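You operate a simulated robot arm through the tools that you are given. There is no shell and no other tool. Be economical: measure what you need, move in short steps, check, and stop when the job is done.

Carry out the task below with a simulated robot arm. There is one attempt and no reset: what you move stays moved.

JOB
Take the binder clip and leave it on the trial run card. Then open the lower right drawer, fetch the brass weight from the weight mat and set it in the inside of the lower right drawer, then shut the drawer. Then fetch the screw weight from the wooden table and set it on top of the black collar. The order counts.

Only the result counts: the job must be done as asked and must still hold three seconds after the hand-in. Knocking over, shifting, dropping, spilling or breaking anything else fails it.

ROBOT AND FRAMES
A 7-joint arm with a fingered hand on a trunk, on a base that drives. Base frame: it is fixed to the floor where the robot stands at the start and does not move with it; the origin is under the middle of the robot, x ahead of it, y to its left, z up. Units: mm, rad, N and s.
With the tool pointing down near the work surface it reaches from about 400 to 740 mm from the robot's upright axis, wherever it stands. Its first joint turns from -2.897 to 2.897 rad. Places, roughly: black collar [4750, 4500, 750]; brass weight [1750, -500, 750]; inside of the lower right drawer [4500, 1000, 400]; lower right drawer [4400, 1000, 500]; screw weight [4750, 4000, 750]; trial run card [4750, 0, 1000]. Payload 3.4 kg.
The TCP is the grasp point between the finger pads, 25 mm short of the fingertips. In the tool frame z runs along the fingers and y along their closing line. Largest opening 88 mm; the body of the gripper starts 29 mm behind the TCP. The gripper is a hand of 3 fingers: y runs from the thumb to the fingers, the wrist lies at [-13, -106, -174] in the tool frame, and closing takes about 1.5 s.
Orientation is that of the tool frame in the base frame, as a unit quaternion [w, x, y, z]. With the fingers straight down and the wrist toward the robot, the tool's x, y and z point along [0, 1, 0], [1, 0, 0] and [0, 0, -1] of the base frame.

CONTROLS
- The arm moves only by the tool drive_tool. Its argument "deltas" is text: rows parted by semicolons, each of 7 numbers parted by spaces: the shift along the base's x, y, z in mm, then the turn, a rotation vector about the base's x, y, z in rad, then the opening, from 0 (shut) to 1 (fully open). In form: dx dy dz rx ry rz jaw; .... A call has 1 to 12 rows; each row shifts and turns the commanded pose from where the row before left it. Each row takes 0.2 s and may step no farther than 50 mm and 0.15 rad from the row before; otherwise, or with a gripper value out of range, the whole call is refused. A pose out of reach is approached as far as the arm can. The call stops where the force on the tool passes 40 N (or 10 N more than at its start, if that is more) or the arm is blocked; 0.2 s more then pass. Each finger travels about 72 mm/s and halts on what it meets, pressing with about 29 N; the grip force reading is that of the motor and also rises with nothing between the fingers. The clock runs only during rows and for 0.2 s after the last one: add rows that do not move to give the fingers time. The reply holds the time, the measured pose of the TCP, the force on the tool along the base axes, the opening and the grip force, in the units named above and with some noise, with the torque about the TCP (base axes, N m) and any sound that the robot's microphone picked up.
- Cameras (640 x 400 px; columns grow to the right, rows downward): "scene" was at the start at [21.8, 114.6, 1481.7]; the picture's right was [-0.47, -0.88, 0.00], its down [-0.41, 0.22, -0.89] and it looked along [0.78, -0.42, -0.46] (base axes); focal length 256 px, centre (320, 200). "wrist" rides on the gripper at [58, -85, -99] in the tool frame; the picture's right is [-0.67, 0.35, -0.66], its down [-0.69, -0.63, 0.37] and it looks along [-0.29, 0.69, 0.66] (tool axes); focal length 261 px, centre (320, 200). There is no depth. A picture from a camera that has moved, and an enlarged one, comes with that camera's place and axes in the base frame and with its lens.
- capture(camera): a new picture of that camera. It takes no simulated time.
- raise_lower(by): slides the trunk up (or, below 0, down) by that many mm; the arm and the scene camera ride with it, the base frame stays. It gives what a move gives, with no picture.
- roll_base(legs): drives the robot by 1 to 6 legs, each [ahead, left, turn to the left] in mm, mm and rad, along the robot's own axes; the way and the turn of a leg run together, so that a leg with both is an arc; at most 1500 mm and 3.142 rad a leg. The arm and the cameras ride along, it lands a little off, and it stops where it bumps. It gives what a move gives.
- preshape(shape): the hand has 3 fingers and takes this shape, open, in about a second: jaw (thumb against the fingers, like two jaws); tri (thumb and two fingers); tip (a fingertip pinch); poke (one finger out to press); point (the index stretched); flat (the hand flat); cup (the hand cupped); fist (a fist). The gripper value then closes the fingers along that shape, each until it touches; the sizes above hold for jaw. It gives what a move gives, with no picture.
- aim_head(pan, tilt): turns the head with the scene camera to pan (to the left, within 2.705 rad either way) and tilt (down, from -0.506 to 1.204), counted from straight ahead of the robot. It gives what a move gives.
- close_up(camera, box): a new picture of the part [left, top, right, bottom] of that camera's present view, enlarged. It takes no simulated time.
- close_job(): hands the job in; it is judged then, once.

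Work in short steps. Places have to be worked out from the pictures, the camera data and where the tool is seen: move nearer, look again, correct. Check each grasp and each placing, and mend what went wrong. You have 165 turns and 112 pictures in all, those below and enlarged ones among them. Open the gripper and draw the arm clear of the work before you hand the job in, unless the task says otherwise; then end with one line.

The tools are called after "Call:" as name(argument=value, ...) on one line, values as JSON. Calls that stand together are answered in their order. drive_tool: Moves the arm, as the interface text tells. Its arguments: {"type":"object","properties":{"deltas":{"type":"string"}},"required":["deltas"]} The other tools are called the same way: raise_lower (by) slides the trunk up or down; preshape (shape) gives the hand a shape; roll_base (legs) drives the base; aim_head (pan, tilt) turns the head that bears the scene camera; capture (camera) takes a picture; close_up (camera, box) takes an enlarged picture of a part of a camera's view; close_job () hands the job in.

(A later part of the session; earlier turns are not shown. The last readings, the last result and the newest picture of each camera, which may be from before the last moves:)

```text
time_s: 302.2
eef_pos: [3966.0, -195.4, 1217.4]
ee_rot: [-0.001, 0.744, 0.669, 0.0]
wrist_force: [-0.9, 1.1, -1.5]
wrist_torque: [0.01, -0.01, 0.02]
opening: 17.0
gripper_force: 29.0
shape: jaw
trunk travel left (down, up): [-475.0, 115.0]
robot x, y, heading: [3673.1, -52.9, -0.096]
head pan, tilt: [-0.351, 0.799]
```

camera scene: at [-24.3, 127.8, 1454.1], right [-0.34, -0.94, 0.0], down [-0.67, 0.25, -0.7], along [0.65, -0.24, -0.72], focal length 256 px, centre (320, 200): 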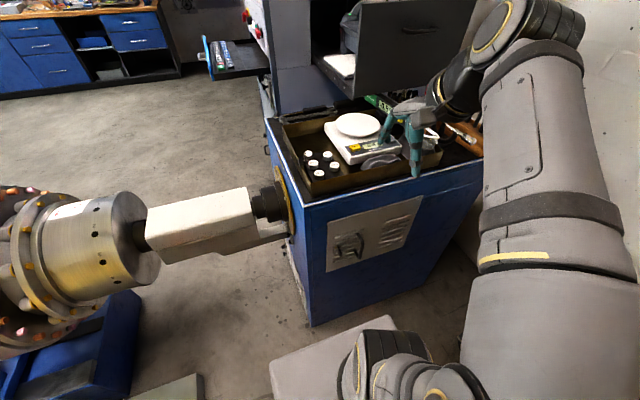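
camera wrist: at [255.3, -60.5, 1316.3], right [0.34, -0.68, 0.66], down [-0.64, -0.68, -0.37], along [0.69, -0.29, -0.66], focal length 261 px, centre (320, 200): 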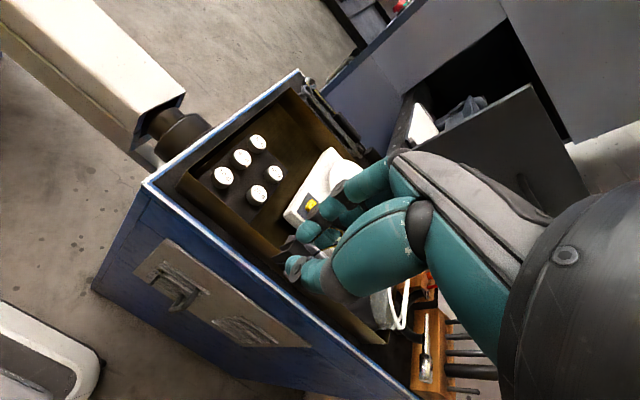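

Now aligning: the card triangulates to (4850,112,874). I straighten and drive to about (4240,105).

Call:
roll_base(legs=[[0, 0, 0.096], [565, 160, 0]])

Call:
aim_head(pan=0.0, tilt=0.8)

Call:
close_up(camera="scene", box=[260, 110, 420, 210])

```text
time_s: 306.1
eef_pos: [4561.3, -7.8, 1219.6]
ee_rot: [0.001, 0.714, 0.7, 0.0]
wrist_force: [0.7, 1.0, -1.0]
wrist_torque: [0.0, 0.0, 0.0]
opening: 16.9
gripper_force: 28.8
shape: jaw
trunk travel left (down, up): [-475.0, 115.0]
robot x, y, heading: [4259.7, 111.9, -0.012]
head pan, tilt: [-0.351, 0.799]
```

```text
time_s: 307.0
eef_pos: [4560.2, -7.6, 1217.6]
ee_rot: [0.0, 0.714, 0.7, -0.001]
wrist_force: [0.1, 0.2, -0.6]
wrist_torque: [-0.03, 0.02, 0.03]
opening: 16.9
gripper_force: 29.2
shape: jaw
trunk travel left (down, up): [-475.0, 115.0]
robot x, y, heading: [4257.1, 111.8, -0.008]
head pan, tilt: [0.0, 0.799]
```

```text
4.00 times, centred on (340, 160) of scene
camera zoom: at [4280.3, 270.0, 1454.1], right [-0.01, -1.0, 0.0], down [-0.72, 0.01, -0.7], along [0.7, -0.01, -0.72], focal length 1026 px, centre (240, 360)
```

zoom: 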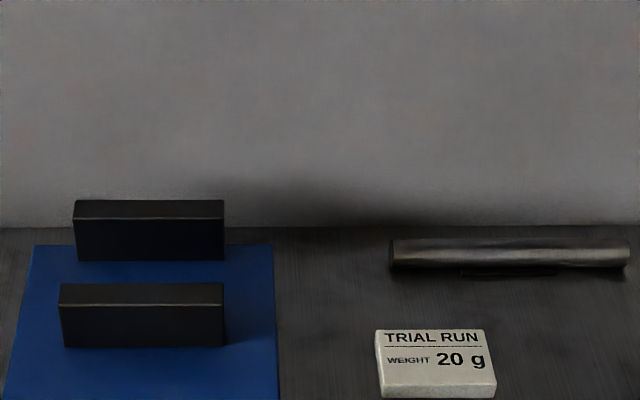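

Card confirmed at about (4848,110), top z≈874. I move the clip above it at z≈1050 first.

Call:
drive_tool(deltas="30 15 -30 0 0 0 0; 30 15 -30 0 0 0 0; 36 15 -27 0 0 0 0; 38 15 -20 0 0 0 0; 38 15 -20 0 0 0 0; 38 15 -15 0 0 0 0; 38 14 -15 0 0 0 0; 39 14 -15 0 0 0 0; 0 0 0 0 0 0 0")

Call:
capture(camera="scene")

Call:
close_up(camera="wrist", box=[120, 150, 360, 300])

```text
time_s: 309.0
eef_pos: [4848.8, 108.1, 1047.6]
ee_rot: [-0.001, 0.714, 0.701, 0.0]
wrist_force: [0.3, 0.0, -0.3]
wrist_torque: [-0.01, 0.0, -0.03]
opening: 17.2
gripper_force: 29.5
shape: jaw
trunk travel left (down, up): [-475.0, 115.0]
robot x, y, heading: [4253.7, 108.2, -0.003]
head pan, tilt: [0.0, 0.799]
```

```text
32 pictures are left
camera scene: at [4280.5, 270.1, 1454.0], right [-0.01, -1.0, 0.0], down [-0.72, 0.01, -0.7], along [0.7, -0.01, -0.72], focal length 256 px, centre (320, 200)
```

scene: 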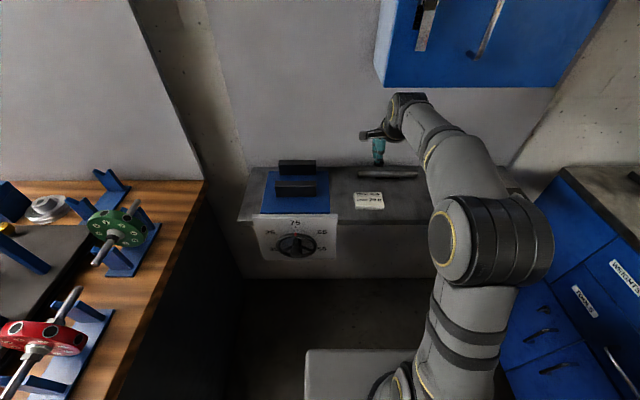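

```text
2.67 times, centred on (240, 225) of wrist
camera zoom: at [4765.2, 169.6, 1145.4], right [0.34, -0.68, 0.66], down [-0.64, -0.67, -0.37], along [0.69, -0.3, -0.66], focal length 695 px, centre (533, 133)
```

zoom: 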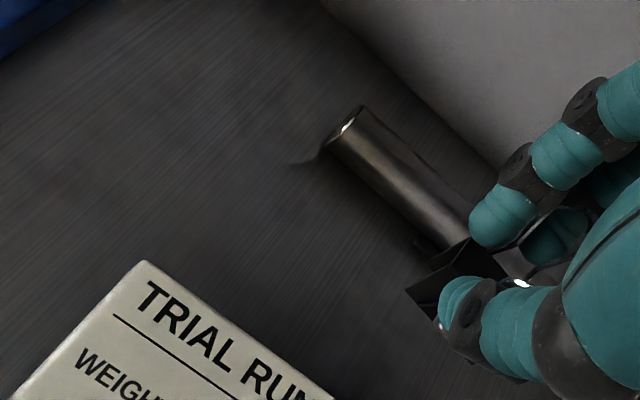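

Wrist and scene rays together suggest the card top is higher (z≈897) and its centre nearer x≈4824. I shift there, lower a little and look again.

Call:
drive_tool(deltas="-25 5 -20 0 0 0 0; 0 0 -20 0 0 0 0; 0 0 0 0 0 0 0")

Call:
capture(camera="wrist")

Call:
close_up(camera="scene", box=[320, 120, 448, 220])

```text
time_s: 309.8
eef_pos: [4824.3, 112.9, 1005.3]
ee_rot: [0.0, 0.713, 0.701, 0.0]
wrist_force: [0.3, -0.7, 0.0]
wrist_torque: [0.0, 0.02, -0.04]
opening: 17.1
gripper_force: 29.2
shape: jaw
trunk travel left (down, up): [-475.0, 115.0]
robot x, y, heading: [4261.1, 113.5, -0.007]
head pan, tilt: [0.0, 0.799]
```

```text
30 pictures are left
camera wrist: at [4739.2, 173.8, 1103.3], right [0.34, -0.68, 0.66], down [-0.64, -0.67, -0.37], along [0.69, -0.3, -0.66], focal length 261 px, centre (320, 200)
```

wrist: 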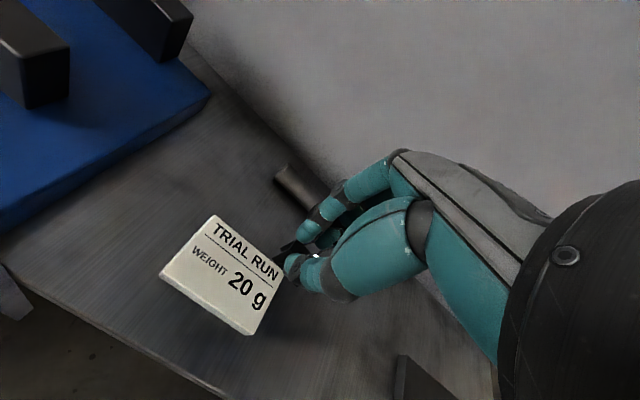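

```text
4.00 times, centred on (384, 170) of scene
camera zoom: at [4280.6, 270.0, 1454.1], right [-0.01, -1.0, 0.0], down [-0.72, 0.01, -0.7], along [0.7, -0.01, -0.72], focal length 1026 px, centre (64, 320)
```

zoom: 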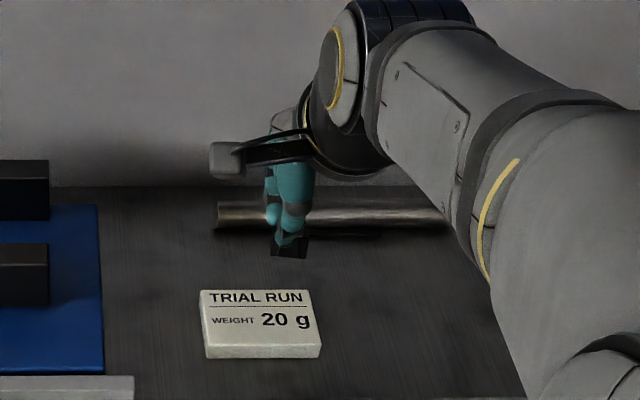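

Card centre now at about (4819,119,900), clip bottom about 48 mm below the TCP. I align and descend until light contact.

Call:
drive_tool(deltas="-5 9 -15 0 0 0 0; 0 0 -15 0 0 0 0; 0 0 -12 0 0 0 0; 0 0 0 0 0 0 0")

Call:
close_up(camera="scene", box=[340, 150, 420, 212])

```text
time_s: 310.8
eef_pos: [4817.5, 124.4, 964.4]
ee_rot: [0.0, 0.714, 0.7, -0.001]
wrist_force: [-0.4, 1.0, -1.0]
wrist_torque: [-0.01, -0.01, 0.02]
opening: 17.2
gripper_force: 28.9
shape: jaw
trunk travel left (down, up): [-475.0, 115.0]
robot x, y, heading: [4256.2, 112.6, -0.004]
head pan, tilt: [0.0, 0.799]
```

```text
6.45 times, centred on (380, 181) of scene
camera zoom: at [4280.4, 270.1, 1454.1], right [-0.01, -1.0, 0.0], down [-0.72, 0.01, -0.7], along [0.7, -0.01, -0.72], focal length 1655 px, centre (-67, 323)
```

zoom: 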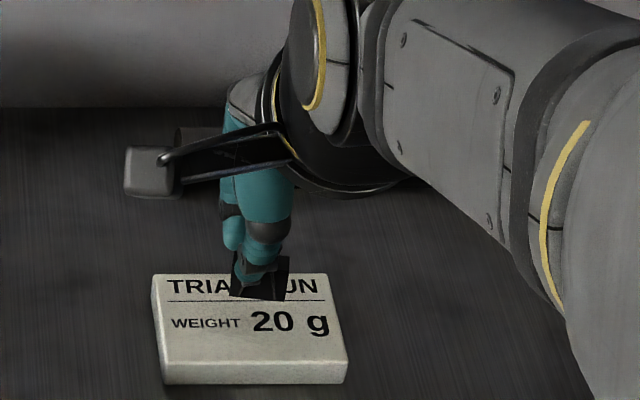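

Alignment looks good; I descend in small steps to contact.

Call:
drive_tool(deltas="0 -2 -6 0 0 0 0; 0 0 -4 0 0 0 0; 0 0 -2 0 0 0 0; 0 0 0 0 0 0 0")

```text
time_s: 311.8
eef_pos: [4817.9, 121.0, 950.7]
ee_rot: [0.0, 0.714, 0.7, 0.0]
wrist_force: [0.2, 0.0, -0.1]
wrist_torque: [-0.02, -0.01, 0.06]
opening: 17.0
gripper_force: 29.3
shape: jaw
trunk travel left (down, up): [-475.0, 115.0]
robot x, y, heading: [4257.4, 112.9, -0.007]
head pan, tilt: [0.0, 0.799]
```

Call:
drive_tool(deltas="0 0 -2 0 0 0 0; 0 0 -2 0 0 0 0; 0 0 0 0 0 0 0")

Call:
close_up(camera="scene", box=[340, 150, 420, 212])

```text
time_s: 312.6
eef_pos: [4816.8, 121.9, 947.4]
ee_rot: [0.0, 0.714, 0.7, 0.0]
wrist_force: [-0.4, -0.6, -0.1]
wrist_torque: [0.0, 0.02, 0.03]
opening: 17.1
gripper_force: 29.7
shape: jaw
trunk travel left (down, up): [-475.0, 115.0]
robot x, y, heading: [4258.3, 115.9, -0.007]
head pan, tilt: [0.0, 0.799]
```

```text
6.45 times, centred on (380, 181) of scene
camera zoom: at [4280.3, 270.0, 1454.1], right [-0.01, -1.0, 0.0], down [-0.72, 0.01, -0.7], along [0.7, -0.01, -0.72], focal length 1655 px, centre (-67, 323)
```

zoom: 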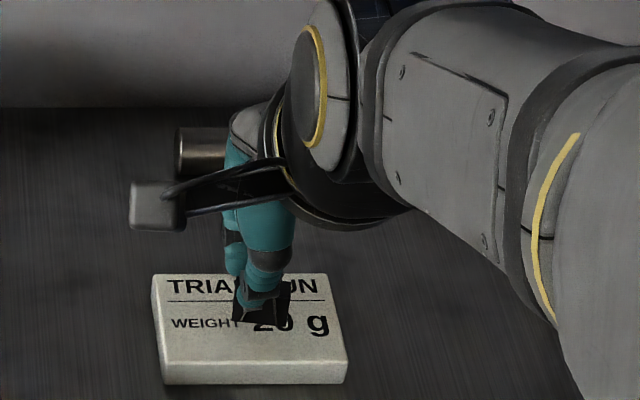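

No contact yet; continuing down in 2 mm steps.

Call:
drive_tool(deltas="0 0 -2 0 0 0 0; 0 0 -2 0 0 0 0; 0 0 -2 0 0 0 0; 0 0 0 0 0 0 0")

```text
time_s: 313.6
eef_pos: [4816.9, 122.2, 943.2]
ee_rot: [0.0, 0.714, 0.7, 0.0]
wrist_force: [-0.7, 0.0, 0.3]
wrist_torque: [0.01, 0.01, 0.02]
opening: 17.0
gripper_force: 28.9
shape: jaw
trunk travel left (down, up): [-475.0, 115.0]
robot x, y, heading: [4258.2, 114.4, -0.006]
head pan, tilt: [0.0, 0.799]
```

Call:
drive_tool(deltas="0 0 -2 0 0 0 0; 0 0 -2 0 0 0 0; 0 0 -2 0 0 0 0; 0 0 0 0 0 0 0")

Call:
close_up(camera="wrist", box=[160, 180, 352, 300])

```text
time_s: 314.6
eef_pos: [4816.8, 122.6, 937.8]
ee_rot: [0.001, 0.714, 0.7, 0.0]
wrist_force: [-0.6, 0.4, 9.5]
wrist_torque: [0.14, -0.07, 0.01]
opening: 17.3
gripper_force: 29.2
shape: jaw
trunk travel left (down, up): [-475.0, 115.0]
robot x, y, heading: [4257.2, 109.1, -0.008]
head pan, tilt: [0.0, 0.799]
```

```text
3.33 times, centred on (256, 240) of wrist
camera zoom: at [4732.6, 182.0, 1036.1], right [0.33, -0.68, 0.66], down [-0.64, -0.67, -0.37], along [0.69, -0.3, -0.66], focal length 869 px, centre (533, 67)
```

zoom: 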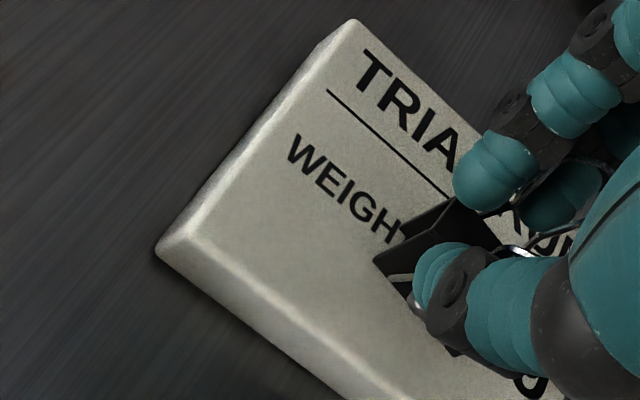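

Contact at 9.5 N: the clip sits on the card. I open slowly and look before lifting.

Call:
drive_tool(deltas="0 0 1 0 0 0 0.15; 0 0 0 0 0 0 0.22; 0 0 0 0 0 0 0.26; 0 0 0 0 0 0 0.32; 0 0 0 0 0 0 0.4; 0 0 0 0 0 0 0.5; 0 0 0 0 0 0 0.5")

Call:
drive_tool(deltas="0 0 6 0 0 0 0.5; 0 0 10 0 0 0 0.5; 0 0 20 0 0 0 0.5; 0 0 30 0 0 0 0.5; 0 0 30 0 0 0 0.5; 0 0 0 0 0 0 0.5")

Call:
close_up(camera="scene", box=[340, 150, 420, 212])

```text
time_s: 316.2
eef_pos: [4817.2, 122.6, 937.9]
ee_rot: [-0.001, 0.714, 0.701, 0.0]
wrist_force: [0.3, 0.3, -0.4]
wrist_torque: [-0.02, 0.01, -0.02]
opening: 43.3
gripper_force: 0.1
shape: jaw
trunk travel left (down, up): [-475.0, 115.0]
robot x, y, heading: [4258.7, 110.9, -0.007]
head pan, tilt: [0.0, 0.799]
```

```text
time_s: 317.6
eef_pos: [4817.2, 120.4, 1035.4]
ee_rot: [0.0, 0.714, 0.7, 0.001]
wrist_force: [0.4, 0.4, 0.3]
wrist_torque: [0.01, 0.02, 0.02]
opening: 43.8
gripper_force: 0.1
shape: jaw
trunk travel left (down, up): [-475.0, 115.0]
robot x, y, heading: [4254.9, 114.5, -0.009]
head pan, tilt: [0.0, 0.799]
```

```text
6.45 times, centred on (380, 181) of scene
camera zoom: at [4280.3, 270.0, 1454.1], right [-0.01, -1.0, 0.0], down [-0.72, 0.01, -0.7], along [0.7, -0.01, -0.72], focal length 1655 px, centre (-67, 323)
```

zoom: 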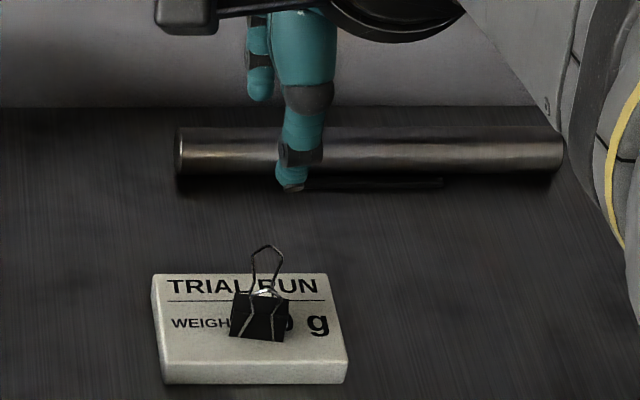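

Step one done: the clip stands on the card. I retract the arm and drive to the bench's right end to view the lower right drawer's handle.

Call:
drive_tool(deltas="-40 -10 5 0 0 0 0.5; -40 -15 10 0 0 0 0.5; -35 -15 25 0 0 0 0.5; -35 -15 25 0 0 0 0.5; -30 -15 30 0 0 0 0.5; -30 -18 30 0 0 0 0.5; -25 -18 30 0 0 0 0.5; -22 -17 25 0 0 0 0.5")

Call:
roll_base(legs=[[-620, 300, 0], [0, 620, 0]])

Call:
aim_head(pan=0.0, tilt=0.9)

Call:
capture(camera="scene")

```text
time_s: 319.4
eef_pos: [4559.1, -3.8, 1212.1]
ee_rot: [-0.001, 0.714, 0.701, 0.0]
wrist_force: [0.1, -0.2, -0.1]
wrist_torque: [-0.04, 0.0, -0.02]
opening: 43.5
gripper_force: 0.0
shape: jaw
trunk travel left (down, up): [-475.0, 115.0]
robot x, y, heading: [4258.0, 112.5, -0.004]
head pan, tilt: [0.0, 0.799]
```

```text
time_s: 326.3
eef_pos: [3938.3, 909.0, 1211.9]
ee_rot: [0.001, 0.72, 0.694, 0.0]
wrist_force: [0.7, 0.0, 1.1]
wrist_torque: [-0.01, -0.01, 0.02]
opening: 43.5
gripper_force: 0.1
shape: jaw
trunk travel left (down, up): [-475.0, 115.0]
robot x, y, heading: [3638.8, 1030.6, -0.027]
head pan, tilt: [0.0, 0.799]
```

```text
time_s: 326.9
eef_pos: [3937.2, 908.7, 1211.0]
ee_rot: [0.0, 0.72, 0.694, 0.001]
wrist_force: [0.0, 1.0, 0.0]
wrist_torque: [0.01, -0.03, 0.01]
opening: 43.6
gripper_force: 0.1
shape: jaw
trunk travel left (down, up): [-475.0, 115.0]
robot x, y, heading: [3640.9, 1029.9, -0.023]
head pan, tilt: [0.0, 0.901]
```

```text
24 pictures are left
camera scene: at [3657.2, 1186.9, 1446.2], right [-0.03, -1.0, 0.0], down [-0.78, 0.02, -0.62], along [0.62, -0.02, -0.78], focal length 256 px, centre (320, 200)
```

scene: 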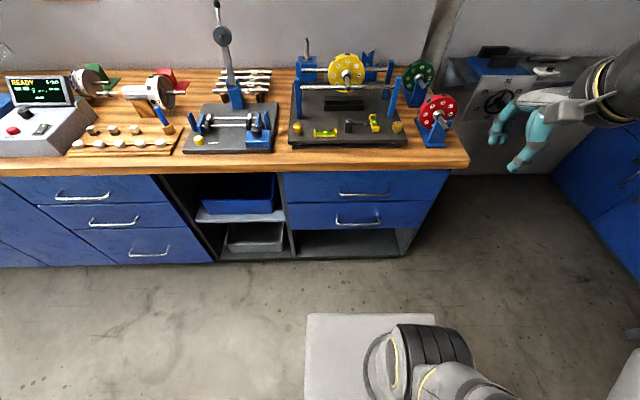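

The lower right drawer's handle triangulates to about (4290,995,495). I lower the trunk by 450 mm, then tilt the tool ~45° forward and bring it before the handle.

Call:
raise_lower(by=-450)

Call:
drive_tool(deltas="20 10 -15 0 -0.13 0 0.5; 20 10 -15 0 -0.13 0 0.5; 20 10 -15 0 -0.13 0 0.5; 20 10 -15 0 -0.13 0 0.5; 20 10 -15 0 -0.13 0 0.5; 20 10 -15 0 -0.13 0 0.5; 20 10 -15 0 0 0 0.6; 20 10 -15 0 0 0 0.6; 20 6 -15 0 0 0 0.6; 0 0 0 0 0 0 0.6")

Call:
capture(camera="wrist")

```text
refused: -450 is not a number from -400 to 400
```

```text
time_s: 327.9
eef_pos: [4028.5, 944.2, 1107.1]
ee_rot: [0.11, 0.712, 0.684, 0.114]
wrist_force: [-0.3, -0.1, 0.1]
wrist_torque: [0.0, 0.0, -0.04]
opening: 43.7
gripper_force: 0.1
shape: jaw
trunk travel left (down, up): [-475.0, 115.0]
robot x, y, heading: [3635.4, 1032.2, -0.025]
head pan, tilt: [0.0, 0.901]
stopped in row 4: the arm was blocked; the commanded pose is now the measured one
```

```text
23 pictures are left
camera wrist: at [3919.3, 1005.6, 1175.2], right [0.1, -0.68, 0.72], down [-0.51, -0.66, -0.55], along [0.85, -0.31, -0.41], focal length 261 px, centre (320, 200)
```

wrist: 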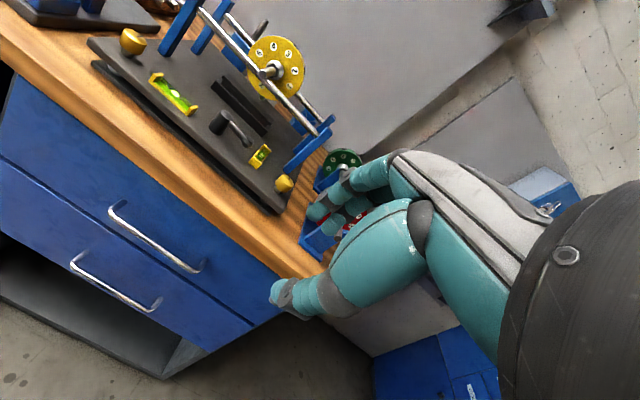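

The trunk step was too big and the arm was blocked by its own posture; I lower the trunk by 400 first.

Call:
raise_lower(by=-400)

Call:
drive_tool(deltas="10 5 0 0 0 0 0.6; 0 0 0 0 -0.1 0 0.6; 0 0 0 0 -0.1 0 0.6; 0 0 0 0 0 0 0.6")

```text
time_s: 331.8
eef_pos: [4035.2, 942.5, 700.8]
ee_rot: [0.102, 0.714, 0.685, 0.107]
wrist_force: [-0.3, -1.2, 0.0]
wrist_torque: [0.01, 0.0, 0.01]
opening: 43.5
gripper_force: 0.1
shape: jaw
trunk travel left (down, up): [-75.0, 515.0]
robot x, y, heading: [3634.0, 1029.9, -0.023]
head pan, tilt: [0.0, 0.901]
```

```text
time_s: 332.9
eef_pos: [4050.9, 950.1, 675.4]
ee_rot: [0.15, 0.705, 0.677, 0.148]
wrist_force: [0.2, 0.5, -0.3]
wrist_torque: [0.0, -0.03, 0.02]
opening: 52.5
gripper_force: 0.1
shape: jaw
trunk travel left (down, up): [-75.0, 515.0]
robot x, y, heading: [3637.7, 1034.5, -0.024]
head pan, tilt: [0.0, 0.901]
stopped in row 4: the arm was blocked; the commanded pose is now the measured one
```

Tilting at short reach hits a wrist limit; I extend farther forward first and then tilt.

Call:
drive_tool(deltas="35 10 -15 0 0 0 0.6; 35 10 -15 0 0 0 0.6; 35 10 -15 0 0 0 0.6; 25 5 -15 0 -0.1 0 0.6; 0 0 0 0 -0.1 0 0.6; 0 0 0 0 -0.1 0 0.6; 0 0 0 0 0 0 0.6")

```text
time_s: 334.6
eef_pos: [4176.9, 983.8, 618.6]
ee_rot: [0.252, 0.673, 0.646, 0.257]
wrist_force: [0.8, 0.9, -0.2]
wrist_torque: [0.01, -0.02, -0.02]
opening: 52.3
gripper_force: 0.1
shape: jaw
trunk travel left (down, up): [-75.0, 515.0]
robot x, y, heading: [3638.6, 1030.0, -0.029]
head pan, tilt: [0.0, 0.901]
```

That worked: tilt is now ~0.74 rad. I look with the wrist camera to locate the handle precisely.

Call:
capture(camera="wrist")

```text
22 pictures are left
camera wrist: at [4049.5, 1046.9, 634.7], right [-0.2, -0.68, 0.71], down [-0.24, -0.66, -0.71], along [0.95, -0.32, -0.03], focal length 261 px, centre (320, 200)
```

wrist: 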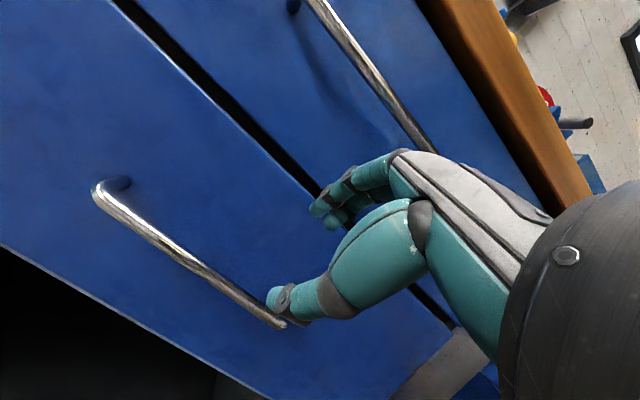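

Combining views, the bar is at (4271,1004,515), straight along the tool axis. I advance with a narrower opening so the bar lies near the fingertips.

Call:
drive_tool(deltas="20 5 -22 0 0 0 0.4; 20 5 -22 0 0 0 0.4; 20 5 -22 0 0 0 0.4; 0 0 0 0 0 0 0.4")

Call:
capture(camera="wrist")

```text
time_s: 335.6
eef_pos: [4238.0, 999.0, 551.0]
ee_rot: [0.251, 0.674, 0.646, 0.255]
wrist_force: [-0.1, -0.4, -0.4]
wrist_torque: [0.01, 0.0, 0.0]
opening: 35.4
gripper_force: 0.0
shape: jaw
trunk travel left (down, up): [-75.0, 515.0]
robot x, y, heading: [3638.1, 1030.5, -0.021]
head pan, tilt: [0.0, 0.901]
```

```text
21 pictures are left
camera wrist: at [4109.6, 1061.7, 568.8], right [-0.2, -0.68, 0.71], down [-0.24, -0.66, -0.71], along [0.95, -0.32, -0.03], focal length 261 px, centre (320, 200)
```

wrist: 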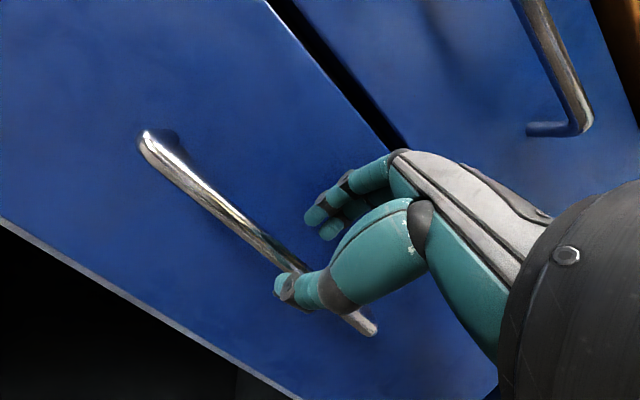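

Bar now about 36 mm ahead along the tool. I advance 20 mm and close.

Call:
drive_tool(deltas="6 3 -9 0 0 0 0.4; 6 2 -9 0 0 0 0.4; 0 0 0 0 0 0 0.3; 0 0 0 0 0 0 0.15; 0 0 0 0 0 0 0; 0 0 0 0 0 0 0; 0 0 0 0 0 0 0")

Call:
capture(camera="wrist")

```text
time_s: 337.1
eef_pos: [4249.0, 1005.2, 532.0]
ee_rot: [0.25, 0.673, 0.647, 0.256]
wrist_force: [3.1, 0.4, -10.5]
wrist_torque: [0.02, -0.03, 0.0]
opening: 2.4
gripper_force: 28.9
shape: jaw
trunk travel left (down, up): [-75.0, 515.0]
robot x, y, heading: [3635.1, 1029.2, -0.029]
head pan, tilt: [0.0, 0.901]
```

```text
20 pictures are left
camera wrist: at [4122.0, 1067.5, 550.2], right [-0.2, -0.68, 0.71], down [-0.25, -0.66, -0.71], along [0.95, -0.32, -0.03], focal length 261 px, centre (320, 200)
```

wrist: 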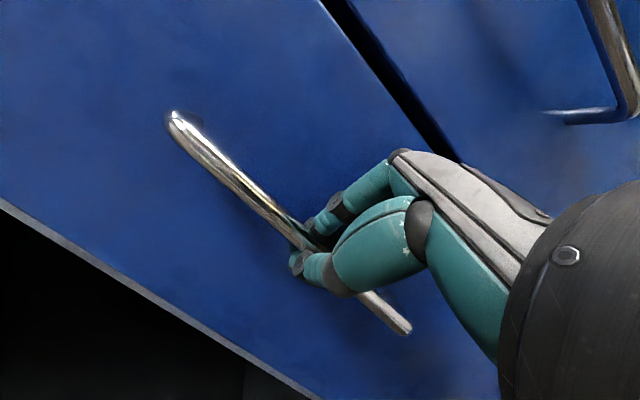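

The fingers nearly closed in front of the bar; I reopen, advance ~16 mm farther and close again.

Call:
drive_tool(deltas="-3 0 3 0 0 0 0.2; 0 0 0 0 0 0 0.42; 0 0 0 0 0 0 0.42; 7 0 -7 0 0 0 0.42; 6 0 -7 0 0 0 0.42; 4 0 -4 0 0 0 0.42; 0 0 0 0 0 0 0.42")

Call:
drive_tool(deltas="0 0 0 0 0 0 0.3; 0 0 0 0 0 0 0.15; 0 0 0 0 0 0 0; 0 0 0 0 0 0 0; 0 0 0 0 0 0 0")

```text
time_s: 338.5
eef_pos: [4259.7, 1005.5, 523.0]
ee_rot: [0.252, 0.672, 0.647, 0.257]
wrist_force: [-30.1, -2.7, 5.9]
wrist_torque: [-0.02, -0.37, -0.24]
opening: 31.3
gripper_force: 0.1
shape: jaw
trunk travel left (down, up): [-75.0, 515.0]
robot x, y, heading: [3634.3, 1029.6, -0.024]
head pan, tilt: [0.0, 0.901]
stopped in row 6: the force on the tool passed its limit at 43 N (the readings are from after the stop); the commanded pose is now the measured one
```

```text
time_s: 339.7
eef_pos: [4259.5, 1006.1, 520.3]
ee_rot: [0.25, 0.673, 0.648, 0.255]
wrist_force: [-9.0, 2.2, -14.3]
wrist_torque: [-0.01, -0.22, -0.01]
opening: 4.4
gripper_force: 28.9
shape: jaw
trunk travel left (down, up): [-75.0, 515.0]
robot x, y, heading: [3641.0, 1027.5, -0.024]
head pan, tilt: [0.0, 0.901]
```

Now 4.4 mm with contact forces; I test by pulling back 25 mm.

Call:
drive_tool(deltas="-6 0 0 0 0 0 0; -8 0 0 0 0 0 0; -10 0 0 0 0 0 0; 0 0 0 0 0 0 0")

Call:
capture(camera="wrist")

```text
time_s: 340.7
eef_pos: [4237.3, 1005.3, 522.2]
ee_rot: [0.251, 0.672, 0.647, 0.257]
wrist_force: [0.2, -0.1, -3.1]
wrist_torque: [0.02, -0.01, -0.01]
opening: 3.6
gripper_force: 29.5
shape: jaw
trunk travel left (down, up): [-75.0, 515.0]
robot x, y, heading: [3635.0, 1033.7, -0.029]
head pan, tilt: [0.0, 0.901]
```

```text
19 pictures are left
camera wrist: at [4108.6, 1067.8, 538.7], right [-0.2, -0.68, 0.71], down [-0.24, -0.66, -0.71], along [0.95, -0.32, -0.03], focal length 261 px, centre (320, 200)
```

wrist: 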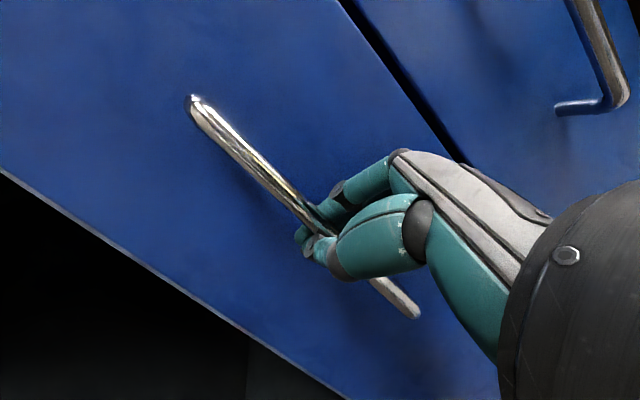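

The bar hasn't moved (still ~(4255,1005,525)) and the angled grip slipped off; the gap behind the bar is about 35 mm. I back off and use a steeper, hook-like finger angle with the fingers behind the bar.

Call:
drive_tool(deltas="0 0 0 0 0 0 0.3; -5 0 0 0 0 0 0.46; -20 0 20 0 0 0 0.46; -20 0 25 0 0 0 0.46; 0 0 5 0 0.12 0 0.46; 0 0 0 0 0.12 0 0.46; 0 0 0 0 0.1 0 0.46; 0 0 0 0 0 0 0.46")

```text
time_s: 342.5
eef_pos: [4192.3, 1005.8, 571.7]
ee_rot: [0.138, 0.707, 0.68, 0.139]
wrist_force: [0.1, 0.5, -0.5]
wrist_torque: [0.0, 0.02, -0.03]
opening: 39.9
gripper_force: 0.1
shape: jaw
trunk travel left (down, up): [-75.0, 515.0]
robot x, y, heading: [3637.4, 1028.2, -0.026]
head pan, tilt: [0.0, 0.901]
```

Call:
drive_tool(deltas="17 0 -2 0 0 0 0.46; 17 0 -2 0 0 0 0.46; 0 0 0 0 0 0 0.46")

Call:
drive_tool(deltas="6 0 -14 0 0 0 0.46; 6 0 -14 0 0 0 0.46; 5 0 -12 0 0 0 0.46; 0 0 0 0 0 0 0.46")

Call:
capture(camera="wrist")

```text
time_s: 343.3
eef_pos: [4226.7, 1005.6, 565.7]
ee_rot: [0.138, 0.707, 0.68, 0.139]
wrist_force: [-0.4, 0.1, 0.0]
wrist_torque: [0.02, -0.01, 0.04]
opening: 40.0
gripper_force: 0.1
shape: jaw
trunk travel left (down, up): [-75.0, 515.0]
robot x, y, heading: [3638.4, 1029.1, -0.024]
head pan, tilt: [0.0, 0.901]
```

```text
time_s: 344.3
eef_pos: [4244.0, 1005.2, 528.9]
ee_rot: [0.138, 0.706, 0.68, 0.138]
wrist_force: [-2.0, 0.1, -0.2]
wrist_torque: [-0.04, -0.03, 0.0]
opening: 39.4
gripper_force: 0.0
shape: jaw
trunk travel left (down, up): [-75.0, 515.0]
robot x, y, heading: [3636.6, 1029.1, -0.026]
head pan, tilt: [0.0, 0.901]
```

```text
18 pictures are left
camera wrist: at [4129.6, 1068.0, 587.0], right [0.05, -0.68, 0.73], down [-0.46, -0.66, -0.58], along [0.88, -0.31, -0.34], focal length 261 px, centre (320, 200)
```

wrist: 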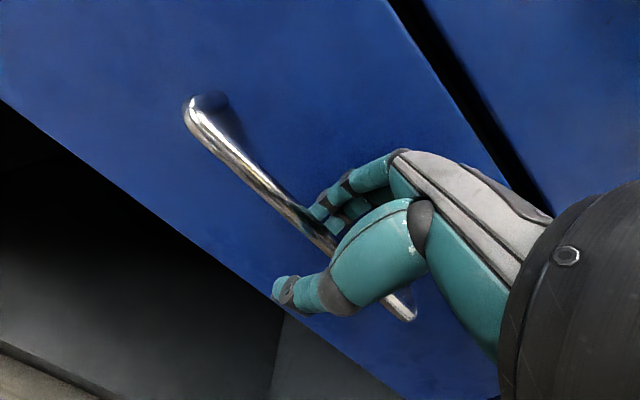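

The bar now lies between thumb and fingers. I close and pull.

Call:
drive_tool(deltas="0 0 0 0 0 0 0.3; 0 0 0 0 0 0 0.15; 0 0 0 0 0 0 0; 0 0 0 0 0 0 0; 0 0 0 0 0 0 0")

Call:
drive_tool(deltas="-6 0 0 0 0 0 0; -8 0 0 0 0 0 0; -10 0 0 0 0 0 0; -10 0 0 0 0 0 0; 0 0 0 0 0 0 0")

```text
time_s: 345.5
eef_pos: [4245.1, 1006.1, 527.5]
ee_rot: [0.138, 0.707, 0.68, 0.138]
wrist_force: [0.6, 0.7, -8.8]
wrist_torque: [0.0, 0.03, -0.02]
opening: 0.0
gripper_force: 28.7
shape: jaw
trunk travel left (down, up): [-75.0, 515.0]
robot x, y, heading: [3636.2, 1026.8, -0.022]
head pan, tilt: [0.0, 0.901]
```

```text
time_s: 346.7
eef_pos: [4211.7, 1006.2, 528.0]
ee_rot: [0.138, 0.706, 0.68, 0.138]
wrist_force: [-0.8, -1.5, -6.5]
wrist_torque: [0.0, 0.01, -0.03]
opening: 0.0
gripper_force: 29.2
shape: jaw
trunk travel left (down, up): [-75.0, 515.0]
robot x, y, heading: [3635.8, 1032.2, -0.026]
head pan, tilt: [0.0, 0.901]
```

Call:
capture(camera="wrist")

```text
17 pictures are left
camera wrist: at [4096.0, 1068.3, 585.5], right [0.05, -0.68, 0.73], down [-0.47, -0.66, -0.58], along [0.88, -0.31, -0.35], focal length 261 px, centre (320, 200)
```

wrist: 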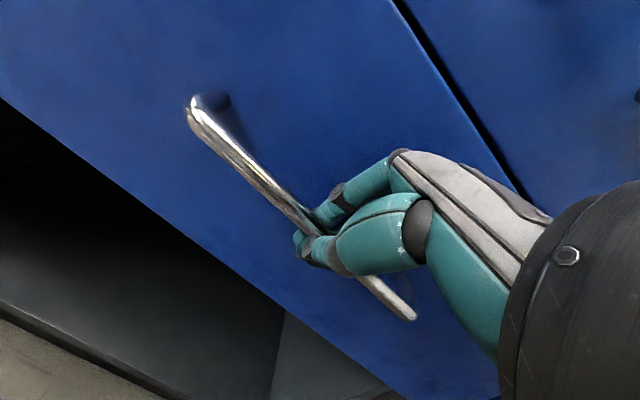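

The handle kept its place in view while the camera retreated 33 mm, so the drawer is following the hand. I continue the pull with the arm.

Call:
drive_tool(deltas="-15 0 0 0 0 0 0; -20 0 0 0 0 0 0; -20 0 0 0 0 0 0; -20 0 0 0 0 0 0; -20 0 0 0 0 0 0; 0 0 0 0 0 0 0")

Call:
roll_base(legs=[[-170, 0, 0]])

Call:
capture(camera="wrist")

```text
time_s: 348.1
eef_pos: [4116.0, 1005.0, 527.6]
ee_rot: [0.138, 0.707, 0.68, 0.138]
wrist_force: [-1.1, -0.8, -14.3]
wrist_torque: [0.0, 0.1, -0.03]
opening: 0.1
gripper_force: 28.9
shape: jaw
trunk travel left (down, up): [-75.0, 515.0]
robot x, y, heading: [3635.5, 1030.5, -0.024]
head pan, tilt: [0.0, 0.901]
```

```text
time_s: 349.6
eef_pos: [3941.8, 1008.8, 528.4]
ee_rot: [0.138, 0.707, 0.679, 0.139]
wrist_force: [0.7, -19.4, -16.6]
wrist_torque: [-0.06, 0.1, -0.15]
opening: 0.0
gripper_force: 29.2
shape: jaw
trunk travel left (down, up): [-75.0, 515.0]
robot x, y, heading: [3463.4, 1033.3, -0.025]
head pan, tilt: [0.0, 0.901]
```

```text
16 pictures are left
camera wrist: at [3827.2, 1071.6, 586.2], right [0.04, -0.68, 0.73], down [-0.47, -0.66, -0.59], along [0.88, -0.32, -0.35], focal length 261 px, centre (320, 200)
```

wrist: 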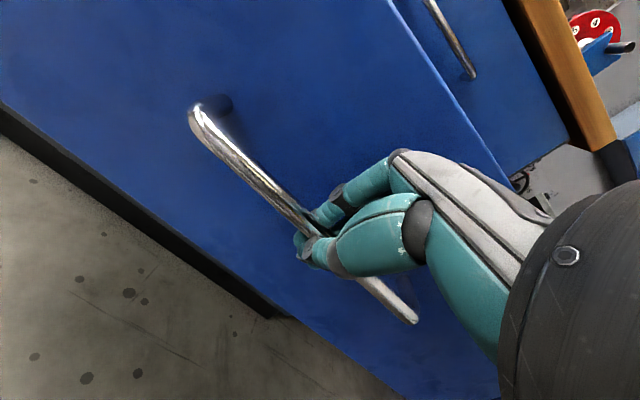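

The drawer is open ~300 mm. I release the handle, withdraw upward along the tool axis, then take a look from above.

Call:
drive_tool(deltas="0 0 0 0 0 0 0.2; 0 0 0 0 0 0 0.46; 0 0 0 0 0 0 0.46; -5 0 13 0 0 0 0.46; -6 0 14 0 0 0 0.46; -8 0 16 0 0 0 0.46; -10 0 20 0 0 0 0.46; -10 0 30 0 0.1 0 0.46; -10 0 35 0 0.15 0 0.46; -5 0 40 0 0.14 0 0.46; 0 0 0 0 0 0 0.46")

```text
time_s: 352.0
eef_pos: [3887.3, 1009.0, 696.3]
ee_rot: [0.004, 0.721, 0.693, -0.002]
wrist_force: [-0.4, 0.2, -0.1]
wrist_torque: [0.0, 0.03, -0.01]
opening: 40.2
gripper_force: 0.1
shape: jaw
trunk travel left (down, up): [-75.0, 515.0]
robot x, y, heading: [3465.1, 1036.2, -0.026]
head pan, tilt: [0.0, 0.901]
```

Tool is vertical and clear. I raise the trunk and record the open drawer's position in one picture.

Call:
raise_lower(by=400)

Call:
capture(camera="scene")

```text
time_s: 355.8
eef_pos: [3887.8, 1008.4, 1094.7]
ee_rot: [0.004, 0.72, 0.694, -0.002]
wrist_force: [0.4, -0.3, 0.4]
wrist_torque: [-0.02, -0.01, 0.0]
opening: 40.3
gripper_force: 0.0
shape: jaw
trunk travel left (down, up): [-475.0, 115.0]
robot x, y, heading: [3460.7, 1036.3, -0.027]
head pan, tilt: [0.0, 0.901]
```

```text
15 pictures are left
camera scene: at [3482.6, 1191.2, 1446.1], right [-0.03, -1.0, 0.0], down [-0.78, 0.02, -0.62], along [0.62, -0.02, -0.78], focal length 256 px, centre (320, 200)
```

scene: 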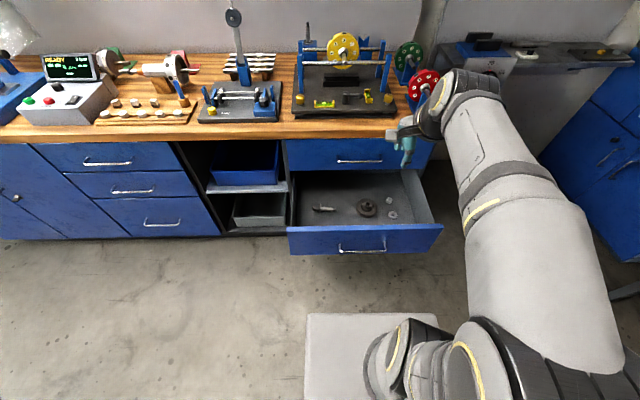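

The drawer is open, with free floor near its front middle (~x 4130, y 1065). I tuck the arm and drive to the weight-mat table, facing it.

Call:
drive_tool(deltas="-20 -15 20 0 0 0 0.6; -20 -15 20 0 0 0 0.6; -20 -15 20 0 0 0 0.6; -20 -15 20 0 0 0 0.6; -20 -15 20 0 0 0 0.6; -15 -15 20 0 0 0 0.6")

Call:
roll_base(legs=[[-600, -70, 0], [-840, -450, 0], [0, 0, -1.545]])

```text
time_s: 357.2
eef_pos: [3772.2, 918.2, 1216.1]
ee_rot: [0.005, 0.721, 0.693, -0.002]
wrist_force: [-0.5, -0.8, 0.3]
wrist_torque: [-0.01, 0.0, -0.01]
opening: 52.7
gripper_force: 0.0
shape: jaw
trunk travel left (down, up): [-475.0, 115.0]
robot x, y, heading: [3462.3, 1036.1, -0.025]
head pan, tilt: [0.0, 0.901]
```

```text
time_s: 368.9
eef_pos: [1890.1, 258.2, 1216.0]
ee_rot: [0.002, 1.0, 0.006, -0.004]
wrist_force: [-0.3, 0.6, 0.6]
wrist_torque: [-0.01, -0.01, 0.03]
opening: 52.4
gripper_force: 0.1
shape: jaw
trunk travel left (down, up): [-475.0, 115.0]
robot x, y, heading: [1989.1, 578.3, -1.542]
head pan, tilt: [0.0, 0.901]
```

Call:
roll_base(legs=[[360, 0, -0.028]])

Call:
aim_head(pan=-0.1, tilt=0.8)

Call:
capture(camera="scene")

```text
time_s: 371.3
eef_pos: [1885.6, -114.0, 1216.3]
ee_rot: [0.002, 1.0, -0.011, -0.003]
wrist_force: [0.0, -0.1, 0.7]
wrist_torque: [0.02, 0.03, 0.01]
opening: 52.4
gripper_force: 0.0
shape: jaw
trunk travel left (down, up): [-475.0, 115.0]
robot x, y, heading: [1995.8, 200.6, -1.571]
head pan, tilt: [0.0, 0.901]
```

```text
time_s: 372.0
eef_pos: [1883.8, -114.3, 1215.3]
ee_rot: [0.002, 1.0, -0.01, -0.005]
wrist_force: [0.0, -1.0, 0.0]
wrist_torque: [-0.01, 0.0, -0.02]
opening: 52.6
gripper_force: 0.0
shape: jaw
trunk travel left (down, up): [-475.0, 115.0]
robot x, y, heading: [1994.2, 200.9, -1.574]
head pan, tilt: [-0.099, 0.799]
```

```text
14 pictures are left
camera scene: at [2144.6, 177.7, 1454.0], right [-0.99, 0.1, 0.0], down [0.08, 0.71, -0.7], along [-0.07, -0.69, -0.72], focal length 256 px, centre (320, 200)
```

scene: 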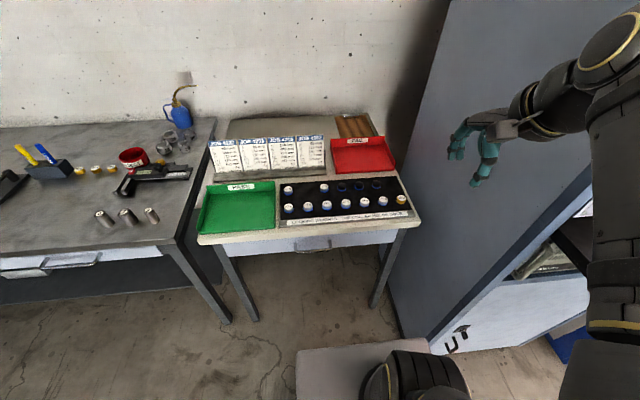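

Brass weight triangulates to (1808,-401,~825), with ~200 mm clear to the machine. I lower the trunk 250 mm and bring the hand above it.

Call:
raise_lower(by=-250)

Call:
drive_tool(deltas="-11 -40 -5 0 0 0 0.6; -11 -40 -5 0 0 0 0.6; -11 -40 -5 0 0 0 0.6; -11 -41 -5 0 0 0 0.6; -11 -42 -10 0 0 0 0.6; -11 -42 -10 0 0 0 0.6; -10 -42 -15 0 0 0 0.6; 0 0 0 0 0 0 0.6")

Call:
capture(camera="wrist")

```text
time_s: 374.5
eef_pos: [1884.2, -113.7, 966.2]
ee_rot: [0.002, 1.0, -0.01, -0.005]
wrist_force: [-0.3, 0.8, 0.2]
wrist_torque: [0.02, -0.02, -0.01]
opening: 52.4
gripper_force: 0.1
shape: jaw
trunk travel left (down, up): [-225.0, 365.0]
robot x, y, heading: [1994.1, 200.3, -1.576]
head pan, tilt: [-0.099, 0.799]
```

```text
time_s: 376.3
eef_pos: [1811.3, -397.0, 905.2]
ee_rot: [0.003, 1.0, -0.01, -0.003]
wrist_force: [0.8, -0.2, -0.6]
wrist_torque: [0.04, 0.0, 0.0]
opening: 52.6
gripper_force: 0.0
shape: jaw
out of reach, approached as far as the arm can: row 7
trunk travel left (down, up): [-225.0, 365.0]
robot x, y, heading: [1991.2, 199.9, -1.574]
head pan, tilt: [-0.099, 0.799]
```

```text
13 pictures are left
camera wrist: at [1870.2, -312.5, 1002.3], right [-0.67, -0.33, 0.66], down [-0.68, 0.64, -0.36], along [-0.3, -0.69, -0.66], focal length 261 px, centre (320, 200)
```

wrist: 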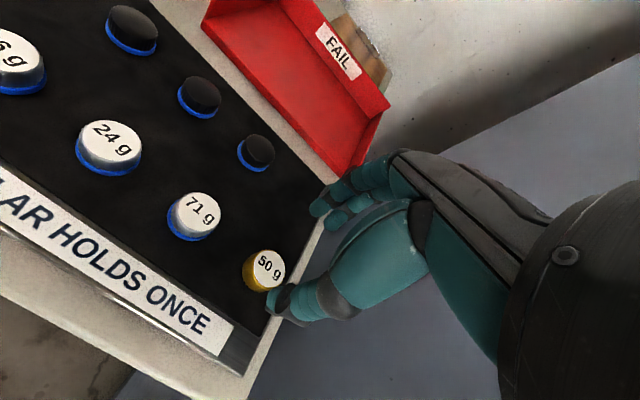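

The weight is just below; I need slightly more reach, so I pull the hand back 60 mm and roll 70 mm closer.

Call:
drive_tool(deltas="0 35 5 0 0 0 0.6; 0 35 0 0 0 0 0.6")

Call:
roll_base(legs=[[70, 0, 0]])

Call:
drive_tool(deltas="0 0 -20 0 0 0 0.6; 0 0 -15 0 0 0 0.6; 0 0 0 0 0 0 0.6")

Call:
capture(camera="wrist")

```text
time_s: 376.9
eef_pos: [1811.4, -327.7, 911.1]
ee_rot: [0.004, 1.0, -0.009, -0.004]
wrist_force: [0.7, -1.0, -0.1]
wrist_torque: [-0.02, 0.02, 0.05]
opening: 52.5
gripper_force: 0.0
shape: jaw
trunk travel left (down, up): [-225.0, 365.0]
robot x, y, heading: [1996.4, 201.6, -1.573]
head pan, tilt: [-0.099, 0.799]
```

```text
time_s: 378.0
eef_pos: [1809.0, -397.6, 912.4]
ee_rot: [0.003, 1.0, -0.011, -0.004]
wrist_force: [0.1, -0.3, 0.4]
wrist_torque: [0.05, 0.01, -0.01]
opening: 52.7
gripper_force: 0.1
shape: jaw
trunk travel left (down, up): [-225.0, 365.0]
robot x, y, heading: [1994.0, 129.6, -1.58]
head pan, tilt: [-0.099, 0.799]
```

```text
time_s: 378.8
eef_pos: [1808.4, -397.7, 875.6]
ee_rot: [0.002, 1.0, -0.01, -0.004]
wrist_force: [0.0, 0.6, 0.0]
wrist_torque: [-0.01, 0.0, -0.07]
opening: 52.4
gripper_force: 0.1
shape: jaw
trunk travel left (down, up): [-225.0, 365.0]
robot x, y, heading: [1992.7, 126.4, -1.584]
head pan, tilt: [-0.099, 0.799]
```

```text
12 pictures are left
camera wrist: at [1868.7, -312.9, 973.0], right [-0.67, -0.33, 0.66], down [-0.68, 0.64, -0.36], along [-0.3, -0.69, -0.65], focal length 261 px, centre (320, 200)
```

wrist: 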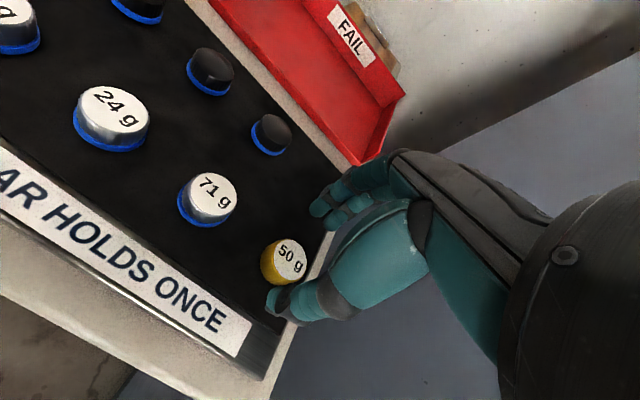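

Weight top at (1802,-402,830). I centre over it, descend so the fingertips reach near the mat, and close.

Call:
drive_tool(deltas="-6 -4 -10 0 0 0 0.6; 0 0 -10 0 0 0 0.6; 0 0 -8 0 0 0 0.6; 0 0 -6 0 0 0 0.6; 0 0 0 0 0 0 0.6; 0 0 0 0 0 0 0.4; 0 0 0 0 0 0 0.2; 0 0 0 0 0 0 0; 0 0 0 0 0 0 0; 0 0 0 0 0 0 0")

```text
time_s: 381.0
eef_pos: [1803.4, -401.0, 841.9]
ee_rot: [0.003, 1.0, -0.011, -0.004]
wrist_force: [0.0, 0.1, 0.2]
wrist_torque: [-0.01, 0.01, 0.0]
opening: 22.3
gripper_force: 29.5
shape: jaw
trunk travel left (down, up): [-225.0, 365.0]
robot x, y, heading: [1992.6, 129.6, -1.575]
head pan, tilt: [-0.099, 0.799]
```

Gripped at 22 mm. I lift and check.

Call:
drive_tool(deltas="0 0 10 0 0 0 0; 0 0 25 0 0 0 0; 0 0 35 0 0 0 0; 0 20 30 0 0 0 0; 10 35 10 0 0 0 0; 10 40 5 0 0 0 0; 15 40 5 0 0 0 0; 15 40 5 0 0 0 0; 15 40 0 0 0 0 0")

Call:
capture(camera="wrist")

```text
time_s: 383.0
eef_pos: [1865.4, -185.6, 968.3]
ee_rot: [0.003, 1.0, -0.01, -0.004]
wrist_force: [-0.5, 0.1, -0.4]
wrist_torque: [0.01, -0.05, 0.01]
opening: 22.3
gripper_force: 29.4
shape: jaw
trunk travel left (down, up): [-225.0, 365.0]
robot x, y, heading: [1994.4, 129.3, -1.574]
head pan, tilt: [-0.099, 0.799]
```

```text
11 pictures are left
camera wrist: at [1925.2, -100.1, 1065.3], right [-0.67, -0.33, 0.66], down [-0.68, 0.64, -0.36], along [-0.3, -0.69, -0.66], focal length 261 px, centre (320, 200)
```

wrist: 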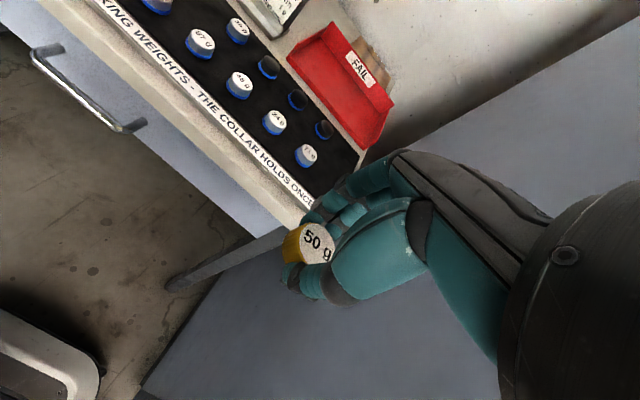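

The brass weight is held. I drive back to the open drawer.

Call:
roll_base(legs=[[-600, 0, 0], [0, 0, 1.574], [1400, 250, 0]])

```text
time_s: 396.8
eef_pos: [3717.1, 814.1, 968.8]
ee_rot: [0.005, 0.716, 0.698, -0.001]
wrist_force: [-0.6, 0.2, -0.6]
wrist_torque: [-0.02, 0.0, 0.02]
opening: 22.2
gripper_force: 29.5
shape: jaw
trunk travel left (down, up): [-225.0, 365.0]
robot x, y, heading: [3404.6, 943.8, -0.014]
head pan, tilt: [-0.099, 0.799]
```

Call:
roll_base(legs=[[125, 105, 0.014]])

Call:
raise_lower(by=-225)

Call:
aim_head(pan=-0.05, tilt=0.7)

Call:
capture(camera="scene")

```text
time_s: 398.2
eef_pos: [3841.5, 919.5, 968.5]
ee_rot: [0.004, 0.712, 0.702, -0.001]
wrist_force: [-0.6, 0.6, -0.9]
wrist_torque: [-0.02, -0.03, 0.02]
opening: 21.7
gripper_force: 28.6
shape: jaw
trunk travel left (down, up): [-225.0, 365.0]
robot x, y, heading: [3527.7, 1045.8, -0.001]
head pan, tilt: [-0.099, 0.799]
```

```text
time_s: 400.6
eef_pos: [3841.5, 920.2, 743.3]
ee_rot: [0.005, 0.712, 0.702, -0.001]
wrist_force: [-0.4, 0.7, -1.1]
wrist_torque: [-0.01, 0.01, 0.02]
opening: 22.2
gripper_force: 29.1
shape: jaw
trunk travel left (down, up): [0.0, 590.0]
robot x, y, heading: [3525.8, 1043.5, -0.004]
head pan, tilt: [-0.099, 0.799]
```

```text
time_s: 401.3
eef_pos: [3841.2, 920.1, 743.6]
ee_rot: [0.005, 0.712, 0.702, -0.001]
wrist_force: [-0.1, 0.6, -0.3]
wrist_torque: [-0.02, 0.02, -0.01]
opening: 22.0
gripper_force: 28.8
shape: jaw
trunk travel left (down, up): [0.0, 590.0]
robot x, y, heading: [3530.3, 1045.8, -0.002]
head pan, tilt: [-0.051, 0.7]
```

```text
10 pictures are left
camera scene: at [3553.2, 1199.3, 987.3], right [-0.05, -1.0, 0.0], down [-0.64, 0.03, -0.76], along [0.76, -0.04, -0.64], focal length 256 px, centre (320, 200)
```

scene: 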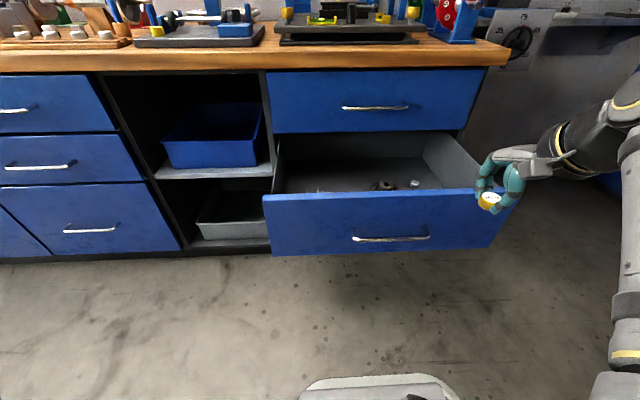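

Face top is at z≈630 and drawer items sit around x≈4175 (y≈964 and 1159). I bring the weight above the free spot (4110,1062).

Call:
drive_tool(deltas="38 20 0 0 0 0 0; 38 20 0 0 0 0 0; 38 20 0 0 0 0 0; 38 20 0 0 0 0 0; 39 21 0 0 0 0 0; 39 21 0 0 0 0 0; 39 20 0 0 0 0 0; 0 0 0 0 0 0 0")

Call:
capture(camera="wrist")

```text
time_s: 403.1
eef_pos: [4110.5, 1061.5, 746.9]
ee_rot: [0.005, 0.712, 0.702, -0.002]
wrist_force: [-0.7, 0.7, -0.9]
wrist_torque: [0.02, 0.0, -0.02]
opening: 21.9
gripper_force: 28.9
shape: jaw
trunk travel left (down, up): [0.0, 590.0]
robot x, y, heading: [3524.5, 1045.4, -0.003]
head pan, tilt: [-0.051, 0.7]
```

```text
9 pictures are left
camera wrist: at [4024.2, 1122.2, 844.6], right [0.34, -0.67, 0.66], down [-0.64, -0.68, -0.36], along [0.69, -0.3, -0.66], focal length 261 px, centre (320, 200)
```

wrist: 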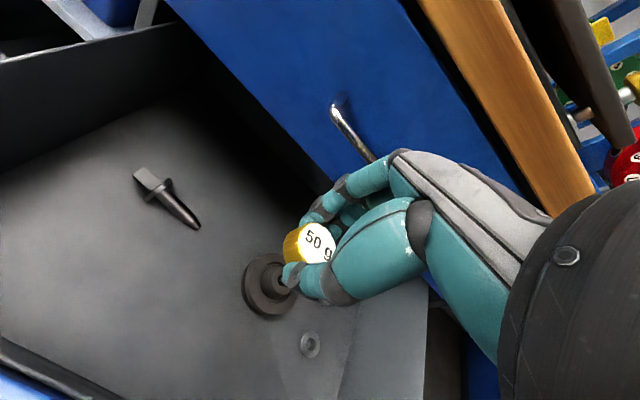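

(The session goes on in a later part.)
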